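You operate a simulated robot arm through the tools that you are given. There is no shell and no other tool.

You are at the controls of a simulated robot arm. One attempt, no reset.

JOB
Zero the counter and jog the drum one and a half turns.
Fine: switch on, low gear, the panel's jog button.

Only the result counts: the job must be done as asked and must still hold three seconds after the hand-in. Knocking over, shifting, dropping, spilling or breaking anything else fails it.

ROBOT AND FRAMES
A 7-joint arm with a fingered hand, fixed in place. Base frame: the origin is on the floor under the middle of its stand, x ahead of it, y to its left, z up. Units: mm, degrees, N and s.
It reaches about 1228 mm from its shoulder. Its first joint turns from -115.0 to 115.0 degrees. Payload 5 kg.
The tool frame sits at the grasp point between the pads (the TCP): z along the fingers, y along the line on which they close. The tips reach 32 mm beyond it. The gripper opens to 160 mm; its body begins 89 mm behind the TCP. The gripper is a hand of 4 fingers: y runs from the thumb to the fingers, the wrist lies at [0, 0, -267] in the tool frame, and closing takes about 1.5 s.
Orientation is that of the tool frame in the base frame, as a unit quaternion [w, x, y, z]. With the fingers straight down and closing along the base's y, the tool's x points along the base's -x, its y along +y and its z along -z.

CONTROLS
- The arm moves only by the tool jog_arm. Its argument "motion" is a list of rows, each an object of numbers (a shift or turn left out is 0, a gripper value left out holds the last): "tx", "ty", "tz": the shift along the tool's x, y, z in mm; "rx", "ry", "rz": the turn, a rotation vector about the tool's x, y, z in degrees; "hand": the finger opening in mm, from 0 to 160. In form: [{"tx": .., "ty": .., "tz": .., "rx": .., "ry": .., "rz": .., "hand": ..}, ...]. A call has 1 to 20 rows; each row shifts and turns the commanded pose from where the row before left it, along the tool's axes as they then stand. A row lasts 0.2 s, in which the tool goes at most 50 mm and 8.6 degrees; a call with a longer step from one row to the next is refused whole, and so is a gripper value outside its range. Where a pose cannot be reached the arm comes as near as it can. A force on the tool above 90 N (or 10 N above the force at the start of the call, whichever is more), or a blocked arm, ends the call early, and 0.2 s more pass. Each finger travels about 45 mm/s and halts on what it meets, pressing with about 25 N; the grip force reading is that of the motor and also rises with nothing between the fingers. The clock runs only during rows and for 0.2 s after the last one: add rows that do not move to give the fingers time. The reply holds the time, the measured pose of the TCP, the force on the tool along the base axes, the opening and the grip force, in the units named above and with some noise, with the torque about the TCP (base axes, N m) and any sound that the robot's microphone picked up.
- Cameras (640 x 400 px; columns grow to the right, rows downward): "scene" is fixed at [221.2, 650, 1450.3]; the picture's right is [-0.53, -0.85, 0.00], its down [-0.21, 0.13, -0.97] and it looks along [0.82, -0.51, -0.24] (base axes); focal length 214 px, centre (320, 200). "wrist" rides on the gripper at [80, -4, -114] in the tool frame; the picture's right is [0.05, 1.00, 0.00], its down [-0.82, 0.04, -0.58] and it looks along [-0.58, 0.03, 0.82] (tool axes); focal length 265 px, centre (320, 200). There is no depth. A picture from a camera that has moved, and an enlarged one, comes with that camera's place and axes in the base frame and with its lens.
- get_image(camera): a new picture of that camera. No time passes.
- lift_body(by): slides the trunk up (or, below 0, down) by that many mm; the arm rides with it, the base frame stays. It gives what a move gives, with no picture.
- grasp_type(shape): the hand has 4 fingers and takes this shape, open, in about a second: jaw (thumb against the fingers, like two jaws); tri (thumb and two fingers); tip (a fingertip pinch); poke (one finger out to press); point (the index stretched); flat (the hand flat); cup (the hand cupped); fist (a fist). The gripper value then closes the fingers along that shape, each until it touches; the sizes above hold for jaw. It gives what a move gives, with no picture.
- enlarge(camera, box): a new picture of the part [left, top, right, bottom] of that camera's present view, enlarged. No time passes.
- sign_off(): hands the job in; it is judged then, once.

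Nothing tells you positions but the pictures and the camera data. Unless the task says otherwise, let go and move clear before handing in.

The tools are called after "Call:" as name(argument=value, ...) on one line, values as JSON. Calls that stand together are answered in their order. jog_arm: Moves the arm, as the interface text tells. Its arguments: {"type":"object","properties":{"motion":{"type":"array","items":{"type":"object","properties":{"tx":{"type":"number"},"ty":{"type":"number"},"tz":{"type":"number"},"rx":{"type":"number"},"ry":{"type":"number"},"rz":{"type":"number"},"hand":{"type":"number"}}}}},"required":["motion"]} The other tools are called the same way: lift_body (by) moves the trunk up or down; grasp_type (shape) gives the hand a shape; get_image (camera) takes a picture; enlarge (camera, box) takes an enlarged picture of a part of a camera's view; sign_off () hands the job in.

At the start:

```text
time_s: 0.0
position: [572.3, 280.8, 1633.1]
orientation: [0.0, 0.001, 1.0, 0.0]
contact_force: [-0.3, 0.3, -0.5]
ft_torque: [-0.02, -0.01, -0.02]
grip_width: 159.9
gripper_force: 0.1
shape: jaw
trunk travel left (down, up): [-575.0, 415.0]
```

scene: 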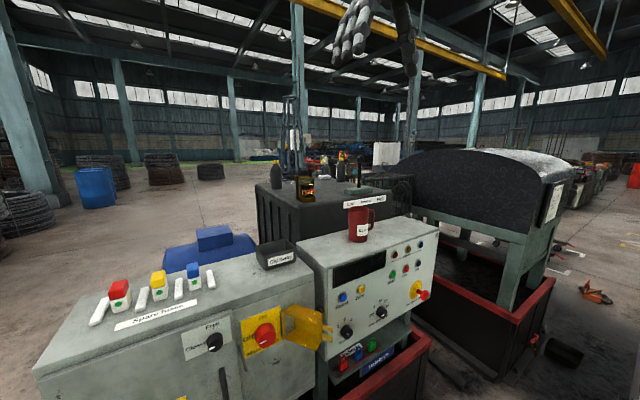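
wrist: 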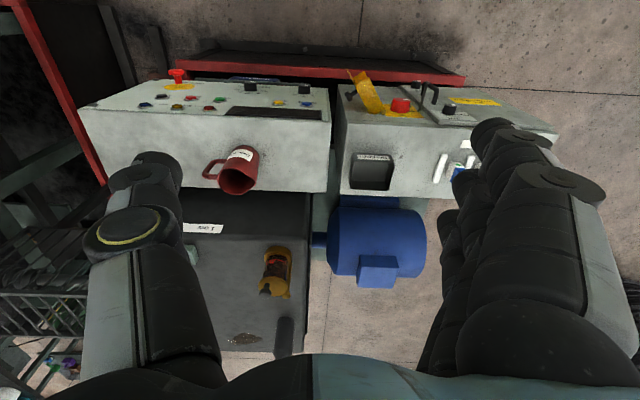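

I see a control panel with buttons, selectors and a red mug on top, a cabinet with an isolator switch and a spare-knobs tray, and a drum behind. I'll enlarge the scene parts to read the labels before moving.

Call:
enlarge(camera="scene", box=[320, 230, 440, 305])

Call:
enlarge(camera="scene", box=[320, 290, 440, 365])

Call:
enlarge(camera="scene", box=[180, 290, 340, 390])

Call:
enlarge(camera="scene", box=[80, 230, 320, 380])

Call:
enlarge(camera="scene", box=[260, 140, 580, 340])

Call:
enlarge(camera="wrist", box=[80, 60, 340, 220])

Call:
enlarge(camera="wrist", box=[330, 60, 570, 210])

```text
5.33 times, centred on (380, 268) of scene
camera zoom: at [221.2, 650.0, 1450.3], right [-0.53, -0.85, 0.0], down [-0.21, 0.13, -0.97], along [0.82, -0.51, -0.24], focal length 1144 px, centre (0, -160)
```

zoom: 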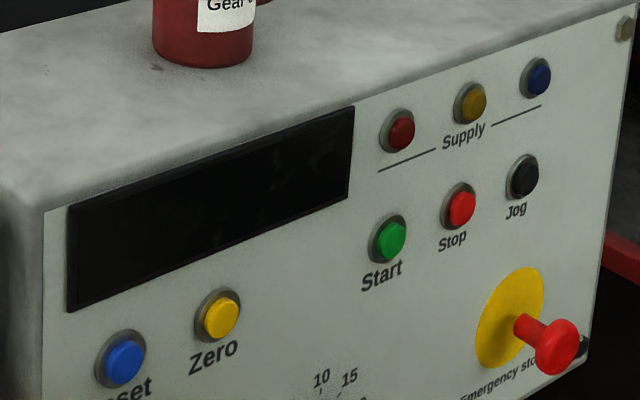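

```text
5.33 times, centred on (380, 328) of scene
camera zoom: at [221.2, 650.0, 1450.3], right [-0.53, -0.85, 0.0], down [-0.21, 0.13, -0.97], along [0.82, -0.51, -0.24], focal length 1144 px, centre (0, -480)
```

zoom: 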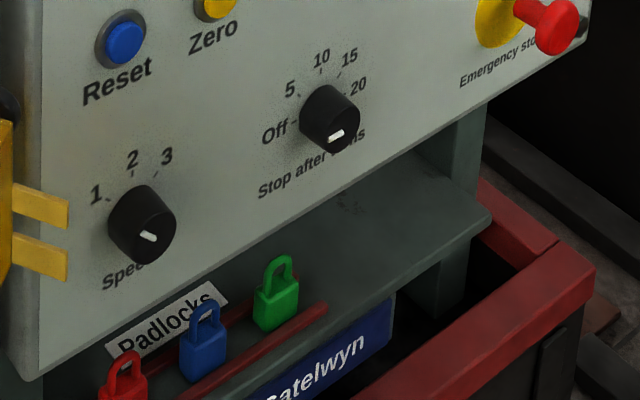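

```text
4.00 times, centred on (260, 340) of scene
camera zoom: at [221.2, 650.0, 1450.3], right [-0.53, -0.85, 0.0], down [-0.21, 0.13, -0.97], along [0.82, -0.51, -0.24], focal length 858 px, centre (560, -360)
```

zoom: 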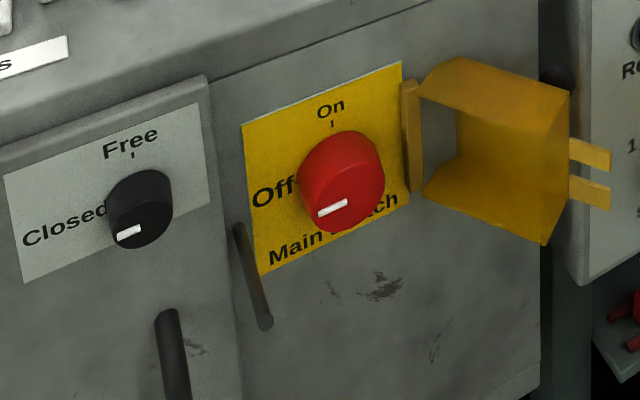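

```text
2.67 times, centred on (200, 305) of scene
camera zoom: at [221.2, 650.0, 1450.3], right [-0.53, -0.85, 0.0], down [-0.21, 0.13, -0.97], along [0.82, -0.51, -0.24], focal length 572 px, centre (640, -80)
```

zoom: 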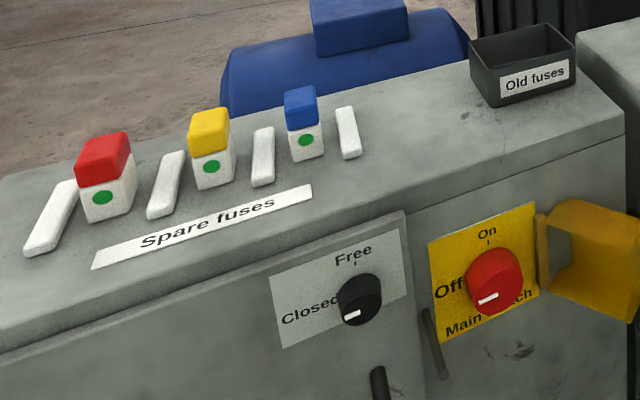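

```text
2.00 times, centred on (420, 240) of scene
camera zoom: at [221.2, 650.0, 1450.3], right [-0.53, -0.85, 0.0], down [-0.21, 0.13, -0.97], along [0.82, -0.51, -0.24], focal length 429 px, centre (120, 120)
```

zoom: 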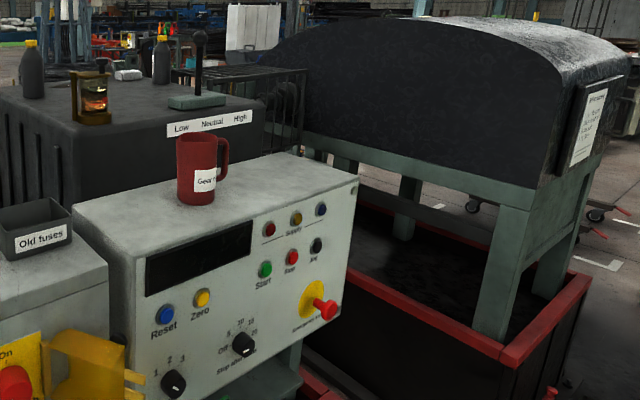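

```text
2.46 times, centred on (210, 140) of wrist
camera zoom: at [492.2, 279.0, 1747.4], right [-0.05, 1.0, 0.0], down [0.82, 0.04, 0.58], along [0.58, 0.03, -0.82], focal length 653 px, centre (591, 348)
```

zoom: 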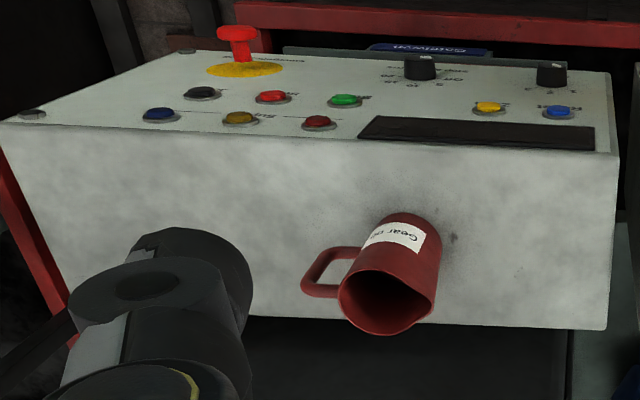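

```text
2.67 times, centred on (450, 135) of wrist
camera zoom: at [492.2, 279.0, 1747.4], right [-0.05, 1.0, 0.0], down [0.82, 0.04, 0.58], along [0.58, 0.03, -0.82], focal length 708 px, centre (-27, 373)
```

zoom: 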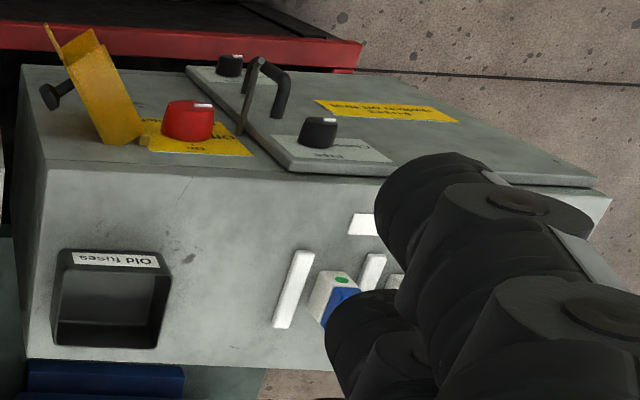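

The machine faces the robot (toward −x) at about x≈0.71 m, with the buttons at z≈0.95 m; the main switch looks to be at about (702, 526, 953), pointing Off. I'll read the lever, the notices and the indicator marks more closely before moving.

Call:
enlarge(camera="scene", box=[330, 170, 410, 220])

Call:
enlarge(camera="scene", box=[340, 200, 388, 230])

Call:
enlarge(camera="scene", box=[525, 170, 573, 230])

Call:
enlarge(camera="scene", box=[360, 295, 408, 325])

Call:
enlarge(camera="scene", box=[325, 310, 373, 345])

Call:
enlarge(camera="scene", box=[400, 270, 440, 310])

Call:
enlarge(camera="wrist", box=[170, 200, 330, 360])

```text
8.00 times, centred on (370, 195) of scene
camera zoom: at [221.2, 650.0, 1450.3], right [-0.53, -0.85, 0.0], down [-0.21, 0.13, -0.97], along [0.82, -0.51, -0.24], focal length 1716 px, centre (-80, 240)
```

zoom: 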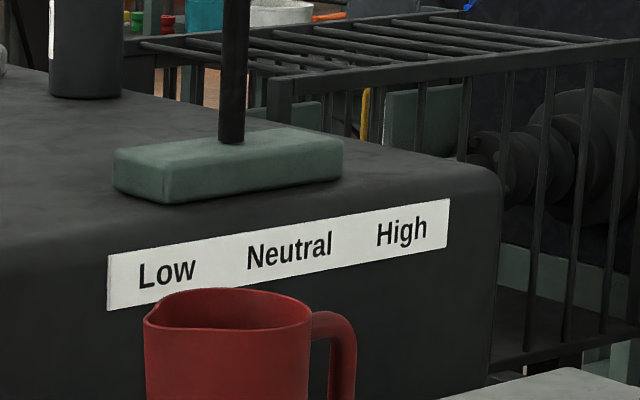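

```text
13.33 times, centred on (364, 215) of scene
camera zoom: at [221.2, 650.0, 1450.3], right [-0.53, -0.85, 0.0], down [-0.21, 0.13, -0.97], along [0.82, -0.51, -0.24], focal length 2860 px, centre (-267, 0)
```

zoom: 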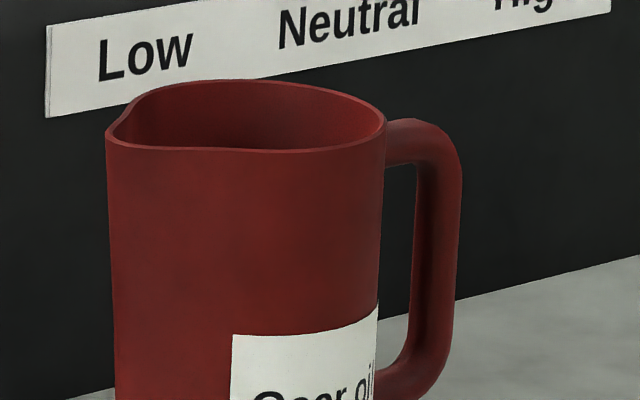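

```text
6.67 times, centred on (549, 200) of scene
camera zoom: at [221.2, 650.0, 1450.3], right [-0.53, -0.85, 0.0], down [-0.21, 0.13, -0.97], along [0.82, -0.51, -0.24], focal length 1430 px, centre (-1207, 200)
```

zoom: 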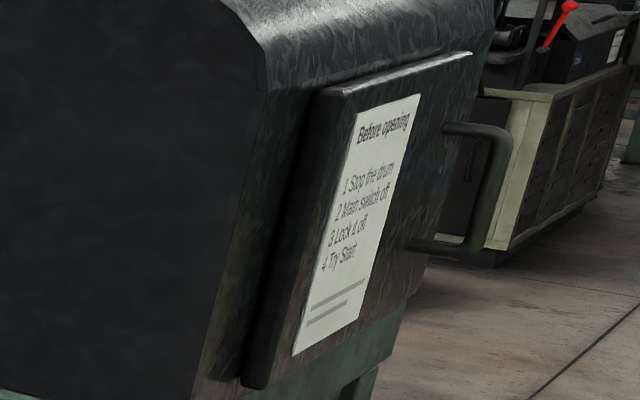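

```text
13.33 times, centred on (384, 310) of scene
camera zoom: at [221.2, 650.0, 1450.3], right [-0.53, -0.85, 0.0], down [-0.21, 0.13, -0.97], along [0.82, -0.51, -0.24], focal length 2860 px, centre (-533, -1267)
```

zoom: 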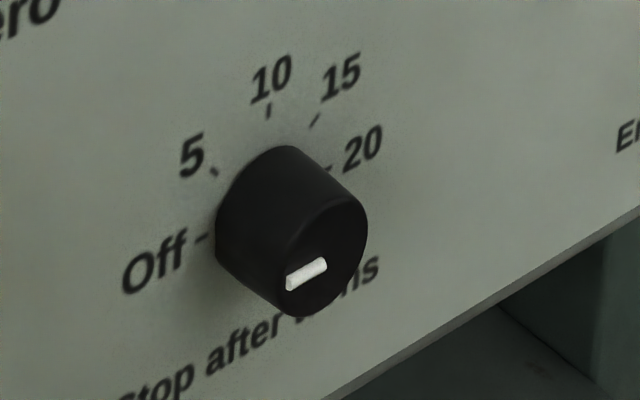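

```text
11.43 times, centred on (349, 328) of scene
camera zoom: at [221.2, 650.0, 1450.3], right [-0.53, -0.85, 0.0], down [-0.21, 0.13, -0.97], along [0.82, -0.51, -0.24], focal length 2451 px, centre (-11, -1257)
```

zoom: 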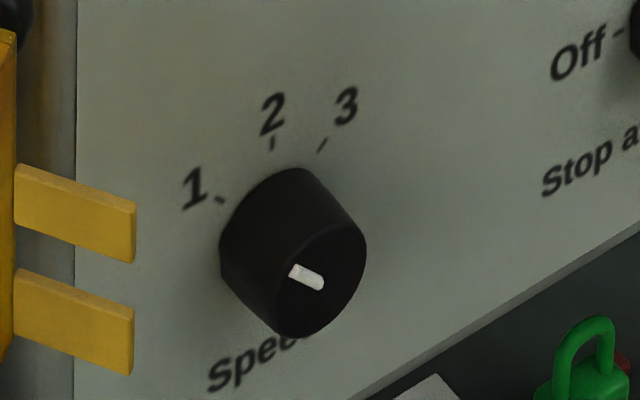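

```text
10.00 times, centred on (420, 290) of scene
camera zoom: at [221.2, 650.0, 1450.3], right [-0.53, -0.85, 0.0], down [-0.21, 0.13, -0.97], along [0.82, -0.51, -0.24], focal length 2145 px, centre (-680, -700)
```

zoom: 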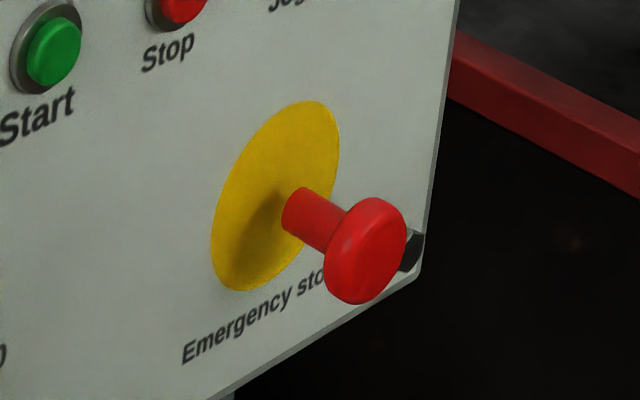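

```text
2.50 times, centred on (250, 280) of wrist
camera zoom: at [492.2, 279.0, 1747.4], right [-0.05, 1.0, 0.0], down [0.82, 0.04, 0.58], along [0.58, 0.03, -0.82], focal length 664 px, centre (495, 0)
```

zoom: 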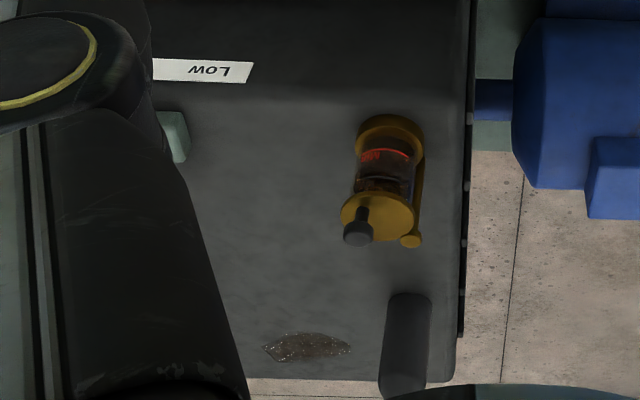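

The gear lever stands on the gearbox at about (1060, −110), from z≈1235 up to 1400, and looks to be in Neutral. The speed knob is on 1, stop-after is Off and the E-stop looks out. I'll back the hand off from the machine and lower the trunk to see the front face.

Call:
jog_arm(motion=[{"tx": 40}, {"tx": 40}, {"tx": 40}, {"tx": 40}, {"tx": 20}])

Call:
lift_body(by=-300)

```text
time_s: 1.2
position: [393.1, 282.7, 1635.0]
orientation: [0.0, 0.0, 1.0, 0.0]
contact_force: [-0.2, 0.1, -0.1]
ft_torque: [-0.03, -0.02, 0.01]
grip_width: 159.9
gripper_force: 0.1
shape: jaw
trunk travel left (down, up): [-575.0, 415.0]
```

```text
time_s: 4.2
position: [393.2, 281.6, 1334.1]
orientation: [0.0, 0.0, 1.0, 0.0]
contact_force: [-1.9, -0.6, 0.1]
ft_torque: [0.04, 0.01, 0.0]
grip_width: 159.9
gripper_force: 0.0
shape: jaw
trunk travel left (down, up): [-275.0, 715.0]
```

The arm is clear of the machine now. I'll turn the hand to point forward at the panel.

Call:
jog_arm(motion=[{"ry": -8.5}, {"ry": -8.5}, {"ry": -8.5}, {"ry": -8.5}, {"ry": -8.5}, {"ry": -8.5}, {"ry": -8.5}, {"ry": -8.5}, {"ry": -8.5}, {"ry": -8.5}, {"ry": -5}])

Call:
get_image(camera="wrist")

Call:
get_image(camera="scene")

```text
time_s: 6.6
position: [409.7, 337.6, 1321.8]
orientation: [0.707, -0.001, 0.707, 0.001]
contact_force: [-0.8, 0.0, -0.5]
ft_torque: [0.01, 0.02, 0.04]
grip_width: 160.3
gripper_force: 0.1
shape: jaw
out of reach, approached as far as the arm can: row 5, 6, 7
trunk travel left (down, up): [-275.0, 715.0]
```

```text
taken
camera wrist: at [296.3, 335.2, 1241.0], right [0.0, 1.0, -0.05], down [-0.58, 0.04, 0.81], along [0.82, 0.03, 0.58], focal length 265 px, centre (320, 200)
```

wrist: 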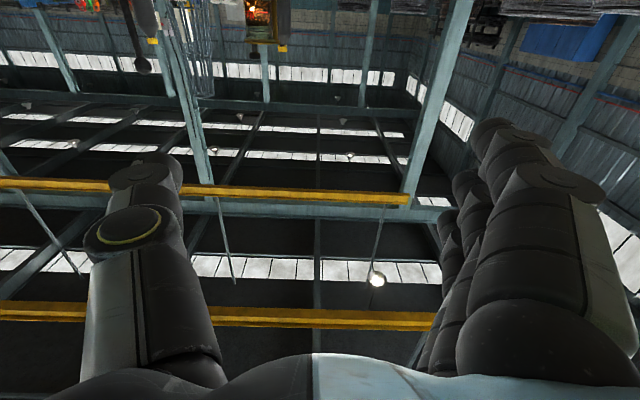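

```text
taken
```

scene: 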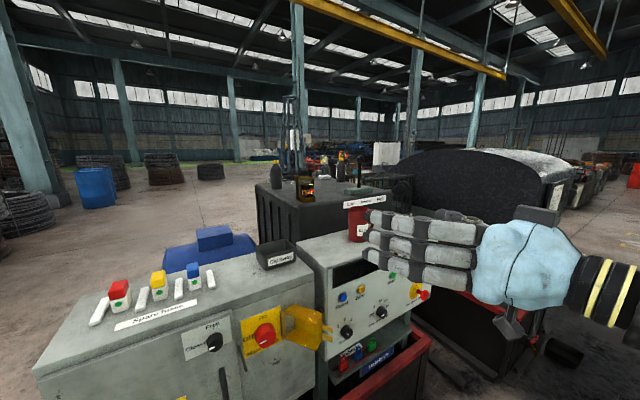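

The hand points forward with its camera underneath, looking up. I'll try rolling it 180° so the camera sits on top and sees the panel.

Call:
jog_arm(motion=[{"rz": -8.5}, {"rz": -8.5}, {"rz": -8.5}, {"rz": -8.5}, {"rz": -8.5}, {"rz": -8.5}, {"rz": -8.5}, {"rz": -8.5}, {"rz": -8.5}, {"rz": -8.5}, {"rz": -5}])

Call:
get_image(camera="scene")

Call:
get_image(camera="wrist")

```text
time_s: 9.0
position: [411.0, 338.1, 1321.6]
orientation: [-0.5, 0.501, -0.499, 0.5]
contact_force: [0.3, -0.3, -0.4]
ft_torque: [-0.02, -0.02, 0.01]
grip_width: 160.1
gripper_force: 0.2
shape: jaw
trunk travel left (down, up): [-275.0, 715.0]
```

```text
taken
```

scene: 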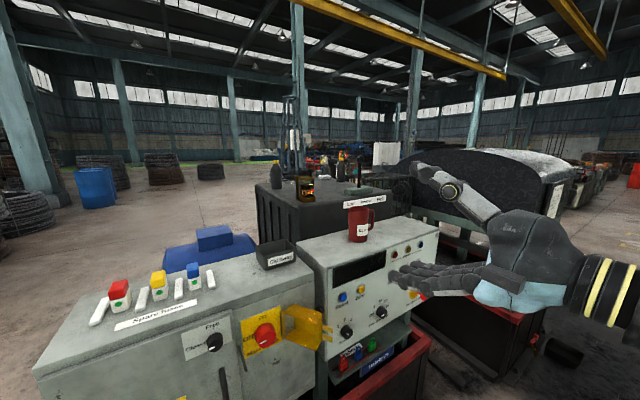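

```text
taken
camera wrist: at [296.5, 258.8, 1325.9], right [0.0, -0.05, -1.0], down [-0.58, 0.82, -0.04], along [0.82, 0.58, -0.03], focal length 265 px, centre (320, 200)
```

wrist: 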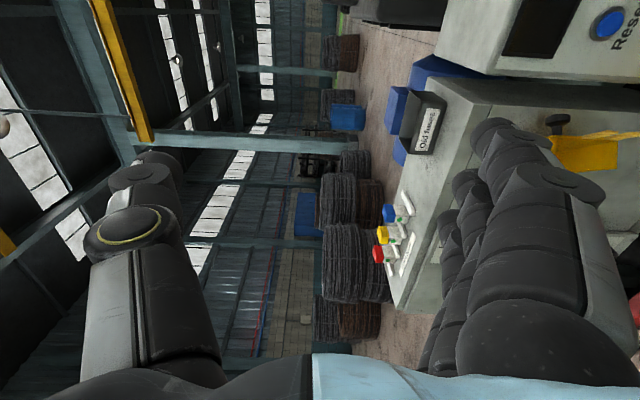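

A quarter roll worked without trouble; I'll continue the other quarter to bring the camera on top.

Call:
jog_arm(motion=[{"rz": -8.5}, {"rz": -8.5}, {"rz": -8.5}, {"rz": -8.5}, {"rz": -8.5}, {"rz": -8.5}, {"rz": -8.5}, {"rz": -8.5}, {"rz": -8.5}, {"rz": -8.5}, {"rz": -5}])

Call:
get_image(camera="scene")

Call:
get_image(camera="wrist")

```text
time_s: 11.4
position: [411.6, 337.4, 1321.9]
orientation: [0.0, 0.707, 0.0, 0.707]
contact_force: [0.6, -0.8, -0.3]
ft_torque: [-0.01, -0.01, 0.02]
grip_width: 160.3
gripper_force: 0.0
shape: jaw
trunk travel left (down, up): [-275.0, 715.0]
```

```text
taken
```

scene: 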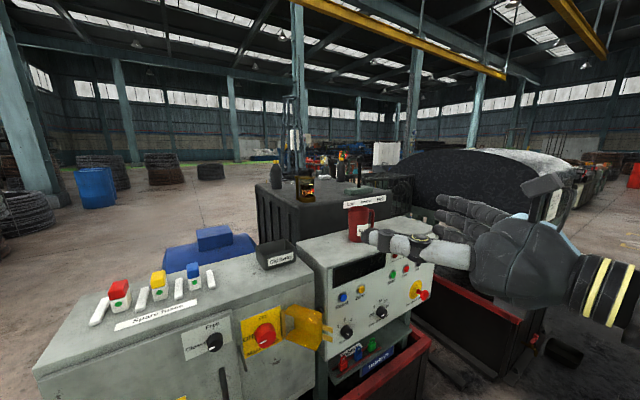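

```text
taken
camera wrist: at [296.9, 343.9, 1402.0], right [0.0, -1.0, 0.05], down [-0.58, -0.04, -0.82], along [0.82, -0.03, -0.58], focal length 265 px, centre (320, 200)
```

wrist: 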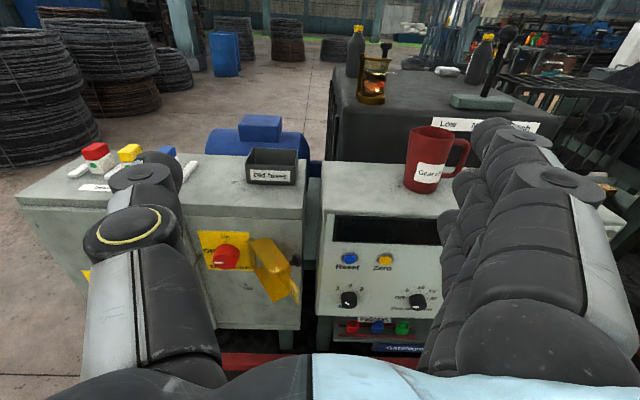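

Good view now: main switch ≈(702, 528, 952), Zero ≈(713, 170, 947), lever knob ≈(1070, −119, 1388), all consistent between both cameras. I'll zoom in on the switch and its open cover.

Call:
enlarge(camera="wrist", box=[180, 210, 308, 310])

Call:
enlarge(camera="wrist", box=[320, 0, 560, 150])

Call:
enlarge(camera="wrist", box=[320, 200, 448, 320])

```text
4.00 times, centred on (244, 260) of wrist
camera zoom: at [296.9, 343.9, 1402.0], right [0.0, -1.0, 0.05], down [-0.58, -0.04, -0.82], along [0.82, -0.03, -0.58], focal length 1062 px, centre (624, -40)
```

zoom: 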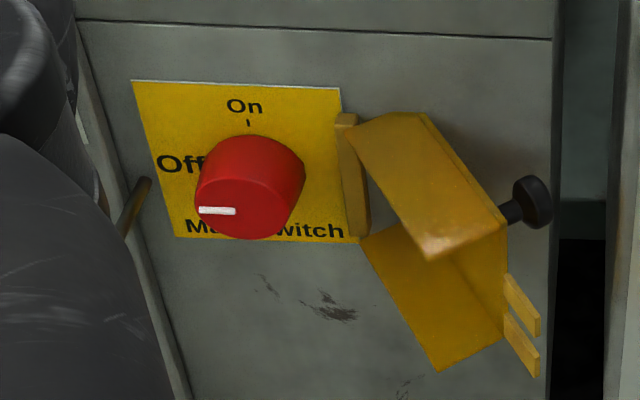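

```text
2.67 times, centred on (440, 75) of wrist
camera zoom: at [296.9, 343.9, 1402.0], right [0.0, -1.0, 0.05], down [-0.58, -0.04, -0.82], along [0.82, -0.03, -0.58], focal length 708 px, centre (0, 533)
```

zoom: 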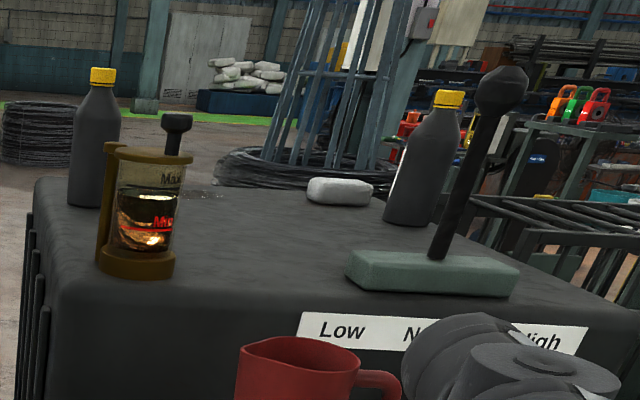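

```text
3.33 times, centred on (384, 260) of wrist
camera zoom: at [296.9, 343.9, 1402.0], right [0.0, -1.0, 0.05], down [-0.58, -0.04, -0.82], along [0.82, -0.03, -0.58], focal length 885 px, centre (107, 0)
```

zoom: 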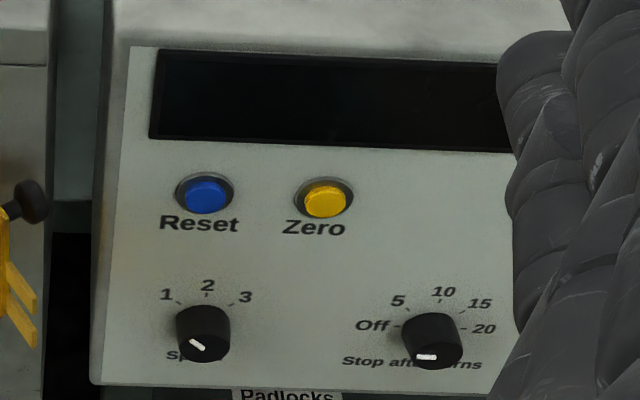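

The knob is about 52 mm across with the white mark pointing Off, and the cover hangs open to its right. I'll move the hand left and lower so I can see the switch straight on.

Call:
lift_body(by=-170)

Call:
jog_arm(motion=[{"ty": -40}, {"ty": -40}, {"ty": -40}, {"ty": -40}, {"ty": -30}])

Call:
get_image(camera="wrist")

Call:
get_image(camera="scene")

```text
time_s: 13.3
position: [415.4, 348.1, 1139.6]
orientation: [0.008, 0.712, 0.008, 0.702]
contact_force: [-0.2, -0.3, -0.7]
ft_torque: [0.01, 0.01, 0.01]
grip_width: 159.8
gripper_force: 0.1
shape: jaw
trunk travel left (down, up): [-105.0, 885.0]
```

```text
time_s: 14.5
position: [408.6, 527.9, 1151.6]
orientation: [-0.001, 0.707, 0.0, 0.707]
contact_force: [0.3, -0.4, 0.4]
ft_torque: [-0.01, 0.05, 0.07]
grip_width: 159.8
gripper_force: 0.0
shape: jaw
trunk travel left (down, up): [-105.0, 885.0]
```

```text
taken
camera wrist: at [295.4, 534.4, 1232.2], right [0.0, -1.0, 0.05], down [-0.58, -0.04, -0.82], along [0.82, -0.03, -0.58], focal length 265 px, centre (320, 200)
```

wrist: 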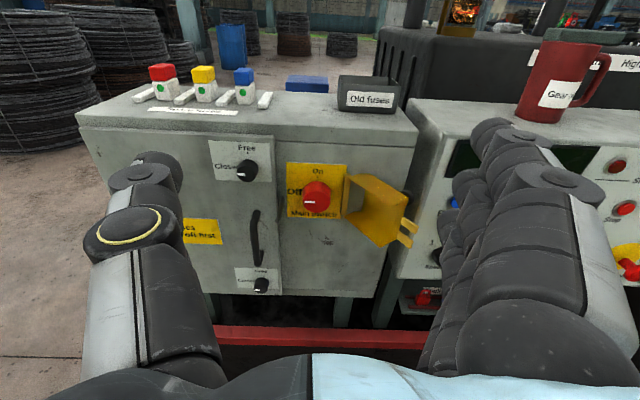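

```text
taken
```

scene: 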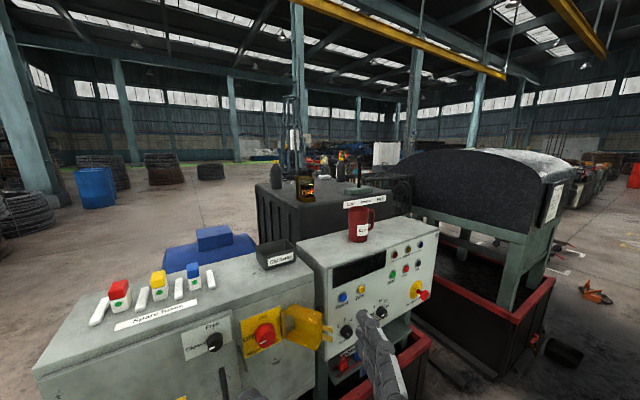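

The switch is now dead ahead. I'll enlarge it to check its surroundings and the handle to its left.

Call:
enlarge(camera="wrist", box=[230, 140, 430, 265])

Call:
enlarge(camera="wrist", box=[160, 130, 300, 300])

Call:
enlarge(camera="scene", box=[300, 220, 440, 310])

```text
3.20 times, centred on (330, 202) of wrist
camera zoom: at [295.4, 534.4, 1232.2], right [0.0, -1.0, 0.05], down [-0.58, -0.04, -0.82], along [0.82, -0.03, -0.58], focal length 849 px, centre (288, 192)
```

zoom: 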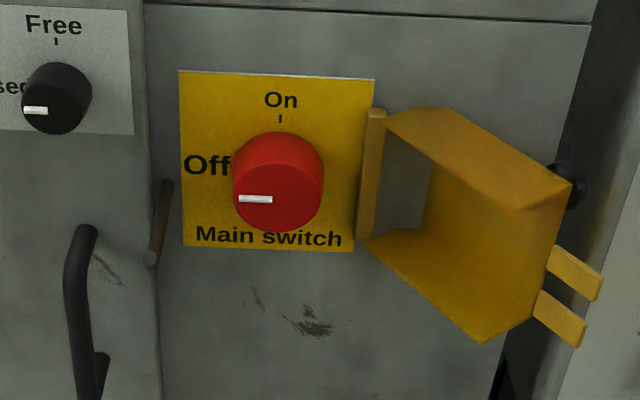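

```text
2.35 times, centred on (230, 215) of wrist
camera zoom: at [295.4, 534.4, 1232.2], right [0.0, -1.0, 0.05], down [-0.58, -0.04, -0.82], along [0.82, -0.03, -0.58], focal length 624 px, centre (532, 165)
```

zoom: 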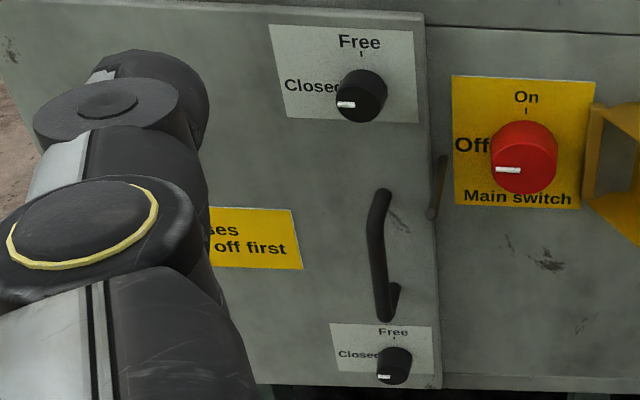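

```text
4.44 times, centred on (370, 265) of scene
camera zoom: at [221.2, 650.0, 1450.3], right [-0.53, -0.85, 0.0], down [-0.21, 0.13, -0.97], along [0.82, -0.51, -0.24], focal length 953 px, centre (98, -89)
```

zoom: 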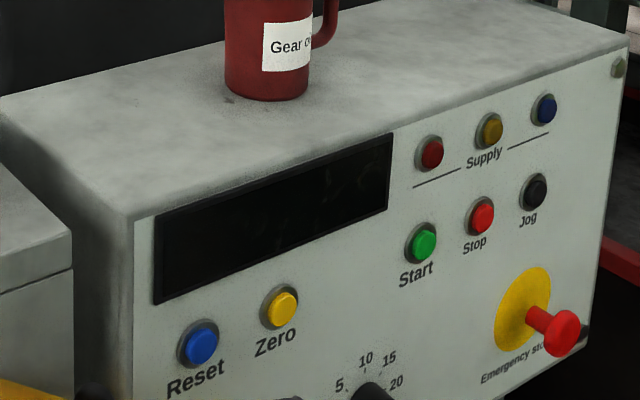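

The knob axis works out to y≈526.5, z≈949, with the plate at x≈720 and the knob face at x≈693. The cover hinge is about 50 mm to the right and a pin about 65 mm to the left. I'll try narrower hand shapes here in free space to see what fits.

Call:
grasp_type(shape="tip")

Call:
get_image(camera="wrist")

Call:
grasp_type(shape="tri")

Call:
get_image(camera="wrist")

Call:
grasp_type(shape="poke")

Call:
get_image(camera="wrist")

```text
time_s: 15.4
position: [410.4, 527.8, 1151.3]
orientation: [0.001, 0.707, 0.0, 0.707]
contact_force: [-0.2, 0.5, -0.5]
ft_torque: [0.0, -0.03, 0.0]
grip_width: 160.1
gripper_force: 0.0
shape: tip
trunk travel left (down, up): [-105.0, 885.0]
```

```text
taken
camera wrist: at [295.8, 533.7, 1232.0], right [0.0, -1.0, 0.05], down [-0.58, -0.04, -0.82], along [0.82, -0.03, -0.58], focal length 265 px, centre (320, 200)
```

wrist: 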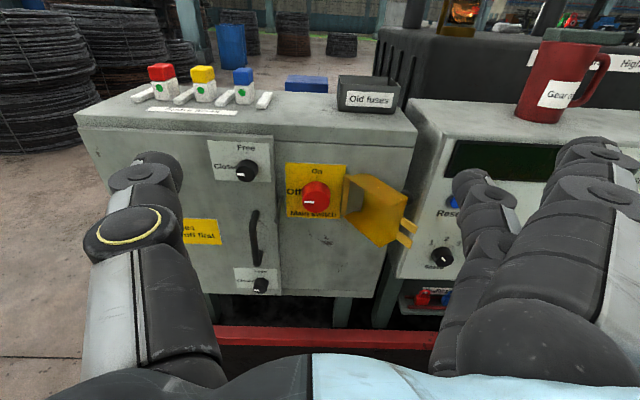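

```text
time_s: 16.3
position: [409.1, 528.5, 1152.5]
orientation: [0.0, 0.707, -0.001, 0.707]
contact_force: [-0.4, 0.0, -0.3]
ft_torque: [0.02, -0.02, 0.0]
grip_width: 159.9
gripper_force: 0.0
shape: tri
trunk travel left (down, up): [-105.0, 885.0]
```

```text
taken
camera wrist: at [295.8, 533.7, 1232.0], right [0.0, -1.0, 0.05], down [-0.58, -0.04, -0.82], along [0.82, -0.03, -0.58], focal length 265 px, centre (320, 200)
```

wrist: 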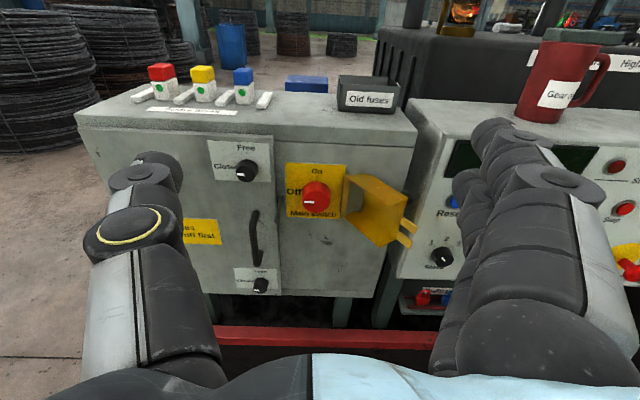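

```text
time_s: 17.2
position: [409.3, 528.1, 1151.6]
orientation: [0.0, 0.707, 0.0, 0.707]
contact_force: [0.4, 0.5, -0.4]
ft_torque: [0.01, 0.0, 0.05]
grip_width: 0.0
gripper_force: 0.1
shape: poke
trunk travel left (down, up): [-105.0, 885.0]
```

```text
taken
camera wrist: at [295.8, 533.7, 1232.0], right [0.0, -1.0, 0.05], down [-0.58, -0.04, -0.82], along [0.82, -0.03, -0.58], focal length 265 px, centre (320, 200)
```

wrist: 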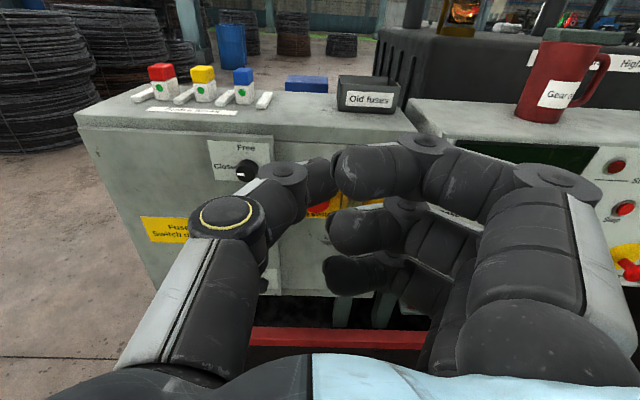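

The shapes differ noticeably, so I need to see where the poking finger actually is. I'll check from the scene camera and also try "point".

Call:
enlarge(camera="scene", box=[220, 250, 460, 400])

Call:
grasp_type(shape="point")

Call:
get_image(camera="wrist")

Call:
enlarge(camera="scene", box=[220, 250, 460, 400])

```text
2.67 times, centred on (340, 325) of scene
camera zoom: at [221.2, 650.0, 1450.3], right [-0.53, -0.85, 0.0], down [-0.21, 0.13, -0.97], along [0.82, -0.51, -0.24], focal length 572 px, centre (267, -133)
```

zoom: 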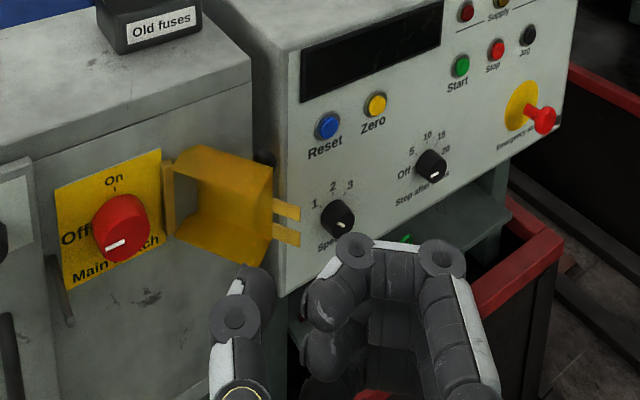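

```text
time_s: 18.1
position: [409.5, 528.0, 1150.9]
orientation: [0.001, 0.707, 0.0, 0.707]
contact_force: [0.4, -0.4, 0.2]
ft_torque: [-0.05, -0.01, -0.01]
grip_width: 152.3
gripper_force: 0.1
shape: point
trunk travel left (down, up): [-105.0, 885.0]
```

```text
taken
camera wrist: at [295.9, 533.7, 1231.9], right [0.0, -1.0, 0.05], down [-0.58, -0.04, -0.82], along [0.82, -0.03, -0.58], focal length 265 px, centre (320, 200)
```

wrist: 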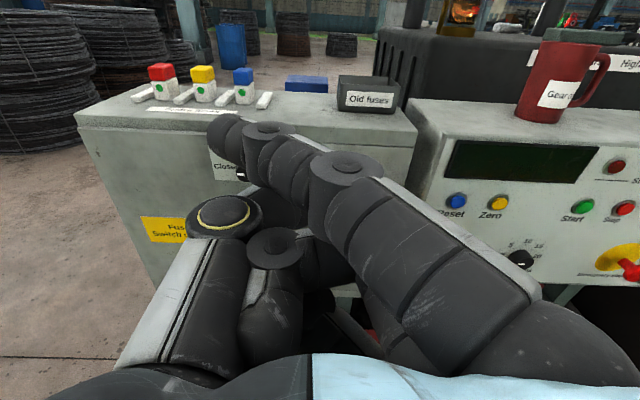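

```text
2.67 times, centred on (340, 325) of scene
camera zoom: at [221.2, 650.0, 1450.3], right [-0.53, -0.85, 0.0], down [-0.21, 0.13, -0.97], along [0.82, -0.51, -0.24], focal length 572 px, centre (267, -133)
```

zoom: 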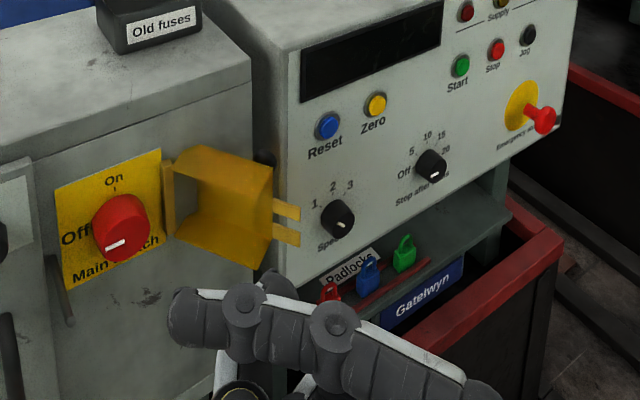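

In "point" the index may still be extending. I'll give it time at full opening and look again.

Call:
jog_arm(motion=[{"hand": 160}, {}, {}, {}, {}, {}])

Call:
get_image(camera="wrist")

Call:
enlarge(camera="scene", box=[220, 250, 460, 400])

```text
time_s: 19.5
position: [410.1, 529.3, 1151.6]
orientation: [0.0, 0.707, 0.0, 0.707]
contact_force: [-0.8, -0.5, 0.4]
ft_torque: [-0.02, 0.0, -0.03]
grip_width: 152.4
gripper_force: 0.1
shape: point
trunk travel left (down, up): [-105.0, 885.0]
```

```text
taken
camera wrist: at [295.8, 533.9, 1232.0], right [0.0, -1.0, 0.05], down [-0.58, -0.04, -0.82], along [0.82, -0.03, -0.58], focal length 265 px, centre (320, 200)
```

wrist: 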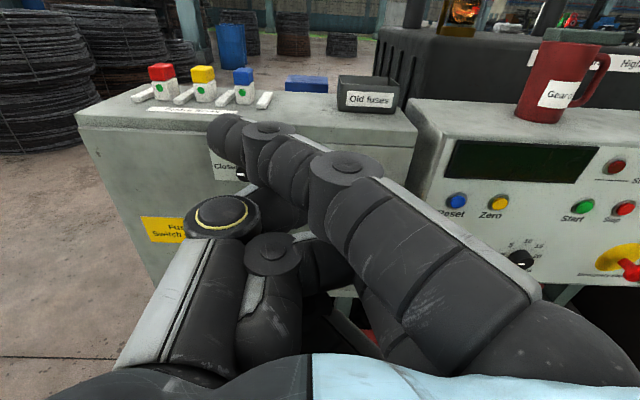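

```text
2.67 times, centred on (340, 325) of scene
camera zoom: at [221.2, 650.0, 1450.3], right [-0.53, -0.85, 0.0], down [-0.21, 0.13, -0.97], along [0.82, -0.51, -0.24], focal length 572 px, centre (267, -133)
```

zoom: 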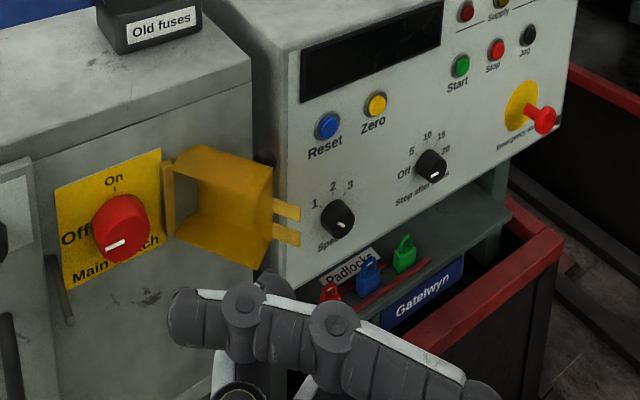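

"Point" leaves the index stretched at a slant: its tip is about tool (+32, −47, +5). I'll re-check "poke" with different opening values to see whether it offers a straighter finger.

Call:
grasp_type(shape="poke")

Call:
jog_arm(motion=[{"hand": 160}, {}, {}, {}, {}, {}, {}, {}, {}])

Call:
get_image(camera="wrist")

Call:
enlarge(camera="scene", box=[220, 250, 460, 400])

```text
time_s: 20.4
position: [408.8, 528.4, 1150.8]
orientation: [0.0, 0.707, 0.0, 0.707]
contact_force: [0.1, -0.1, -0.1]
ft_torque: [0.03, 0.04, 0.01]
grip_width: 0.1
gripper_force: 0.1
shape: poke
trunk travel left (down, up): [-105.0, 885.0]
```

```text
time_s: 22.4
position: [410.6, 528.9, 1151.9]
orientation: [0.0, 0.707, 0.0, 0.707]
contact_force: [-1.1, 0.0, -0.5]
ft_torque: [-0.02, -0.02, 0.05]
grip_width: 0.2
gripper_force: 0.2
shape: poke
trunk travel left (down, up): [-105.0, 885.0]
```

```text
taken
camera wrist: at [295.8, 533.9, 1231.9], right [0.0, -1.0, 0.05], down [-0.58, -0.04, -0.82], along [0.82, -0.03, -0.58], focal length 265 px, centre (320, 200)
```

wrist: 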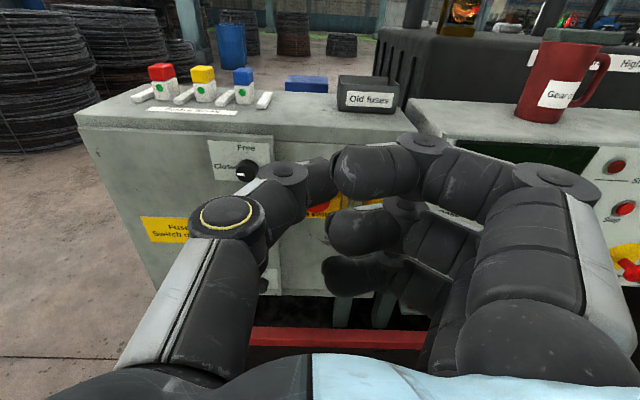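

```text
2.67 times, centred on (340, 325) of scene
camera zoom: at [221.2, 650.0, 1450.3], right [-0.53, -0.85, 0.0], down [-0.21, 0.13, -0.97], along [0.82, -0.51, -0.24], focal length 572 px, centre (267, -133)
```

zoom: 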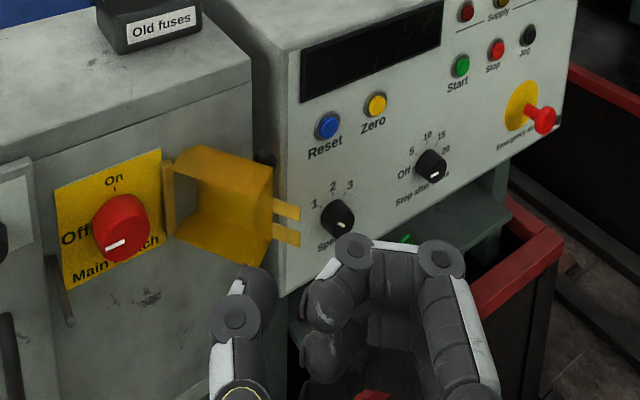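

In "poke" the tip that sticks out forward appears to be the thumb, ending near the tool axis about 24–32 mm ahead of the TCP. I'll zoom to confirm.

Call:
enlarge(camera="wrist", box=[180, 110, 460, 310])

Call:
enlarge(camera="scene", box=[280, 320, 420, 400])

```text
2.00 times, centred on (320, 210) of wrist
camera zoom: at [295.8, 533.9, 1231.9], right [0.0, -1.0, 0.05], down [-0.58, -0.04, -0.82], along [0.82, -0.03, -0.58], focal length 531 px, centre (320, 180)
```

zoom: 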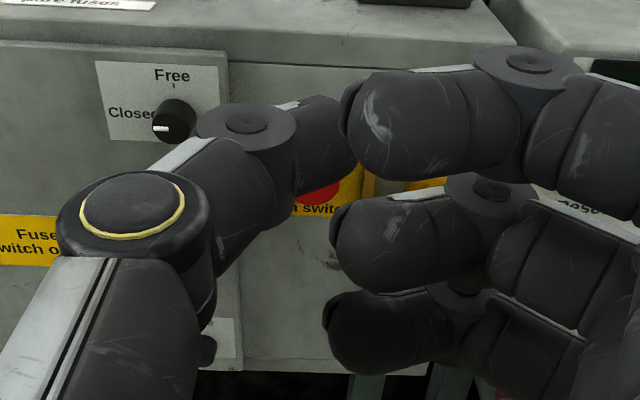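

```text
4.57 times, centred on (350, 360) of scene
camera zoom: at [221.2, 650.0, 1450.3], right [-0.53, -0.85, 0.0], down [-0.21, 0.13, -0.97], along [0.82, -0.51, -0.24], focal length 980 px, centre (183, -531)
```

zoom: 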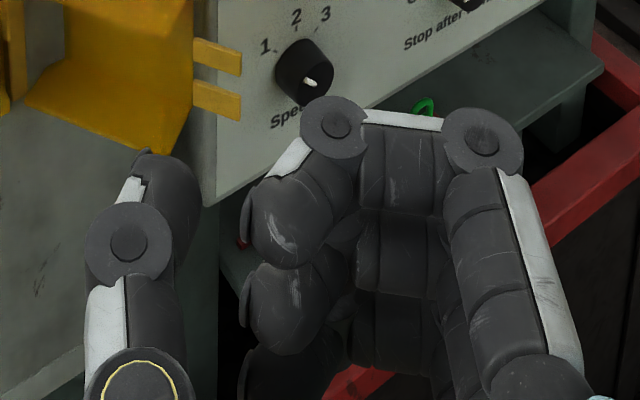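

The thumb is the poking finger, with its tip near the tool axis. Now I'll look more closely at "tip" and "tri" when partly closed, to pick a grip for the switch.

Call:
grasp_type(shape="tip")

Call:
jog_arm(motion=[{"hand": 70}, {}, {}, {}, {}, {}, {}])

Call:
get_image(camera="wrist")

Call:
enlarge(camera="scene", box=[220, 250, 460, 400])

Call:
grasp_type(shape="tri")

Call:
jog_arm(motion=[{"hand": 70}, {}, {}, {}, {}, {}, {}])

Call:
get_image(camera="wrist")

Call:
enlarge(camera="scene", box=[220, 250, 460, 400])

```text
time_s: 23.3
position: [410.5, 528.6, 1150.8]
orientation: [0.0, 0.707, 0.0, 0.707]
contact_force: [0.4, 0.3, 0.9]
ft_torque: [0.01, -0.01, -0.02]
grip_width: 160.0
gripper_force: 0.1
shape: tip
trunk travel left (down, up): [-105.0, 885.0]
```

```text
time_s: 24.9
position: [409.0, 528.4, 1151.9]
orientation: [0.001, 0.707, 0.0, 0.707]
contact_force: [0.2, 0.8, -1.5]
ft_torque: [-0.05, -0.02, -0.04]
grip_width: 70.7
gripper_force: 0.0
shape: tip
trunk travel left (down, up): [-105.0, 885.0]
```

```text
taken
camera wrist: at [295.8, 533.9, 1231.9], right [0.0, -1.0, 0.05], down [-0.58, -0.04, -0.82], along [0.82, -0.03, -0.58], focal length 265 px, centre (320, 200)
```

wrist: 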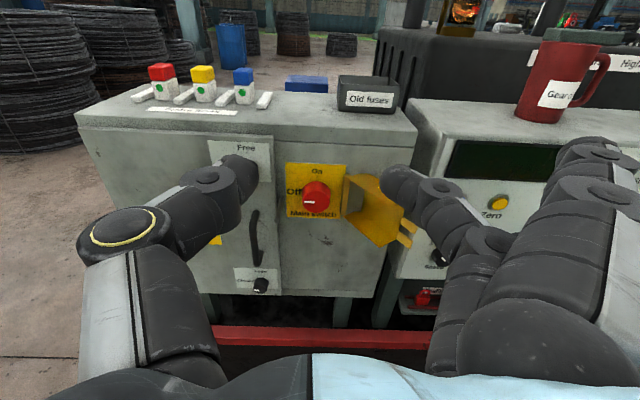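

```text
2.67 times, centred on (340, 325) of scene
camera zoom: at [221.2, 650.0, 1450.3], right [-0.53, -0.85, 0.0], down [-0.21, 0.13, -0.97], along [0.82, -0.51, -0.24], focal length 572 px, centre (267, -133)
```

zoom: 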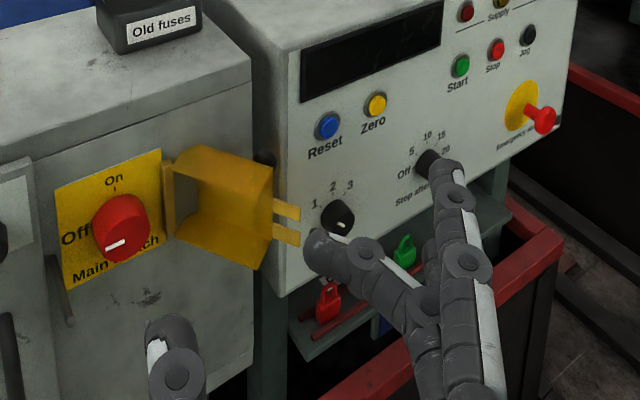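

```text
time_s: 25.8
position: [410.1, 528.5, 1150.4]
orientation: [0.0, 0.707, 0.0, 0.707]
contact_force: [0.7, 0.7, -0.3]
ft_torque: [0.0, -0.02, 0.03]
grip_width: 159.7
gripper_force: 0.1
shape: tri
trunk travel left (down, up): [-105.0, 885.0]
```

```text
time_s: 27.4
position: [410.1, 526.5, 1151.7]
orientation: [0.001, 0.707, 0.0, 0.707]
contact_force: [0.0, -0.7, 0.1]
ft_torque: [-0.04, -0.01, 0.01]
grip_width: 70.8
gripper_force: 0.0
shape: tri
trunk travel left (down, up): [-105.0, 885.0]
```

```text
taken
camera wrist: at [295.8, 533.9, 1232.0], right [0.0, -1.0, 0.05], down [-0.58, -0.04, -0.82], along [0.82, -0.03, -0.58], focal length 265 px, centre (320, 200)
```

wrist: 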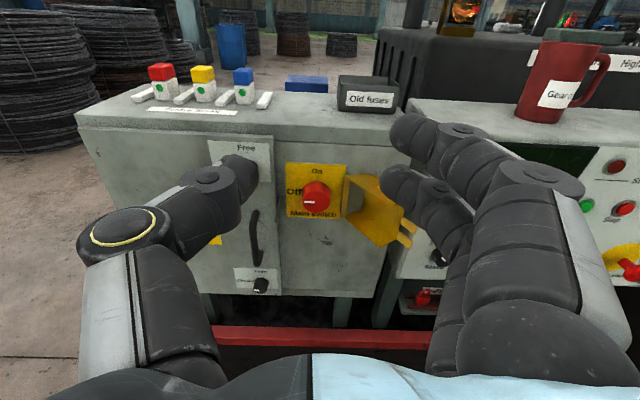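

```text
2.67 times, centred on (340, 325) of scene
camera zoom: at [221.2, 650.0, 1450.3], right [-0.53, -0.85, 0.0], down [-0.21, 0.13, -0.97], along [0.82, -0.51, -0.24], focal length 572 px, centre (267, -133)
```

zoom: 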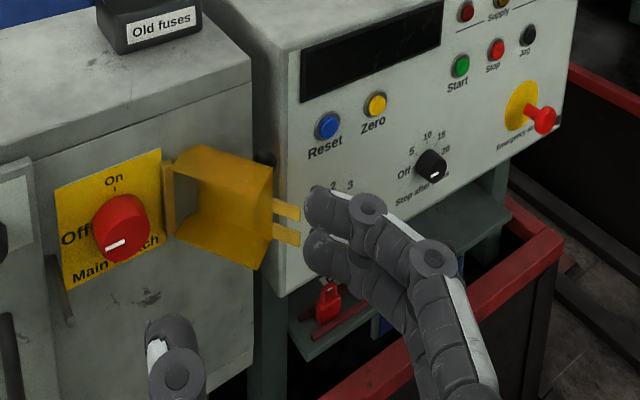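

Jaw grip with the thumb above and fingers below the knob fits between the cover hinge and the left-hand pin for strokes of about 50°, so I'll turn the switch in two strokes. First I move level with the knob, staying 130 mm in front, and check alignment.

Call:
grasp_type(shape="jaw")

Call:
jog_arm(motion=[{"tx": -40, "hand": 100}, {"tx": -40}, {"tx": -40}, {"tx": -40}, {"tx": -42, "tz": 20}, {"tz": 40}, {"tz": 40}, {"tz": 40}])

Call:
get_image(camera="wrist")

Call:
get_image(camera="scene")

```text
time_s: 28.3
position: [409.9, 527.2, 1152.5]
orientation: [0.001, 0.707, -0.001, 0.707]
contact_force: [-0.3, -0.5, -0.1]
ft_torque: [0.01, -0.02, -0.02]
grip_width: 159.8
gripper_force: 0.1
shape: jaw
trunk travel left (down, up): [-105.0, 885.0]
```

```text
time_s: 30.1
position: [550.6, 528.6, 947.7]
orientation: [-0.001, 0.707, 0.001, 0.707]
contact_force: [-0.2, 0.8, -0.4]
ft_torque: [-0.01, 0.01, 0.0]
grip_width: 100.3
gripper_force: 0.1
shape: jaw
trunk travel left (down, up): [-105.0, 885.0]
```

```text
taken
camera wrist: at [436.7, 534.4, 1029.0], right [0.0, -1.0, 0.05], down [-0.58, -0.04, -0.82], along [0.82, -0.03, -0.58], focal length 265 px, centre (320, 200)
```

wrist: 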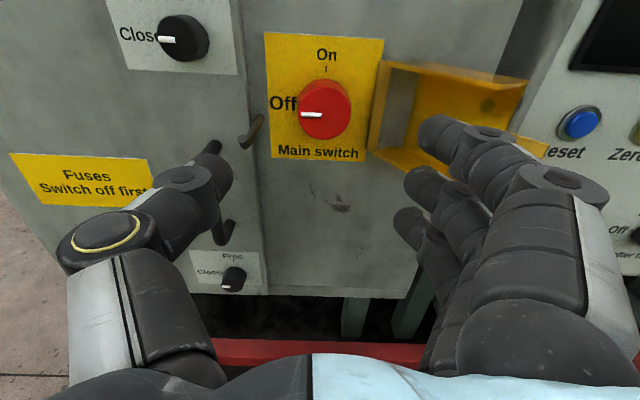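

```text
taken
```

scene: 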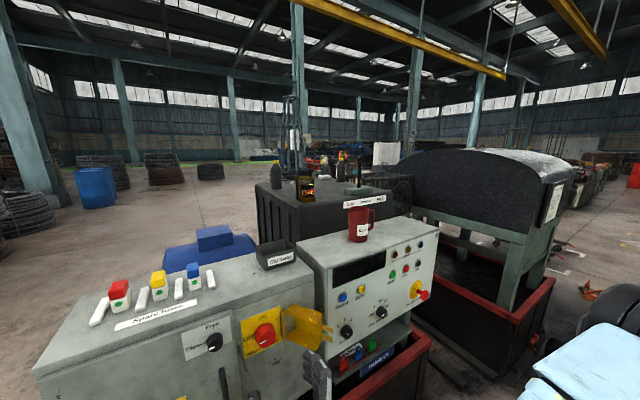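

Alignment looks close. I'll enlarge the switch from here to refine the knob axis and the pin position.

Call:
enlarge(camera="wrist", box=[230, 20, 430, 180])

```text
2.50 times, centred on (330, 100) of wrist
camera zoom: at [436.7, 534.4, 1029.0], right [0.0, -1.0, 0.05], down [-0.58, -0.04, -0.82], along [0.82, -0.03, -0.58], focal length 664 px, centre (295, 450)
```

zoom: 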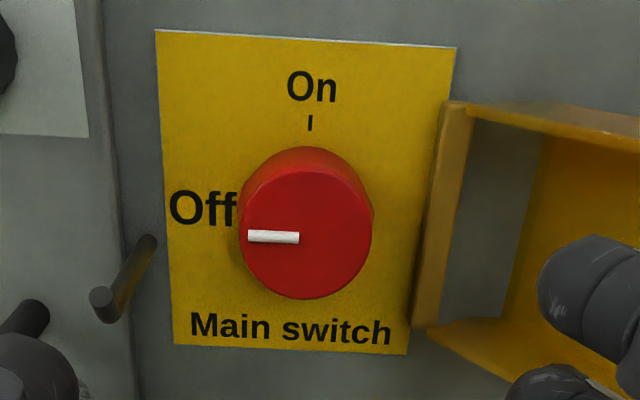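

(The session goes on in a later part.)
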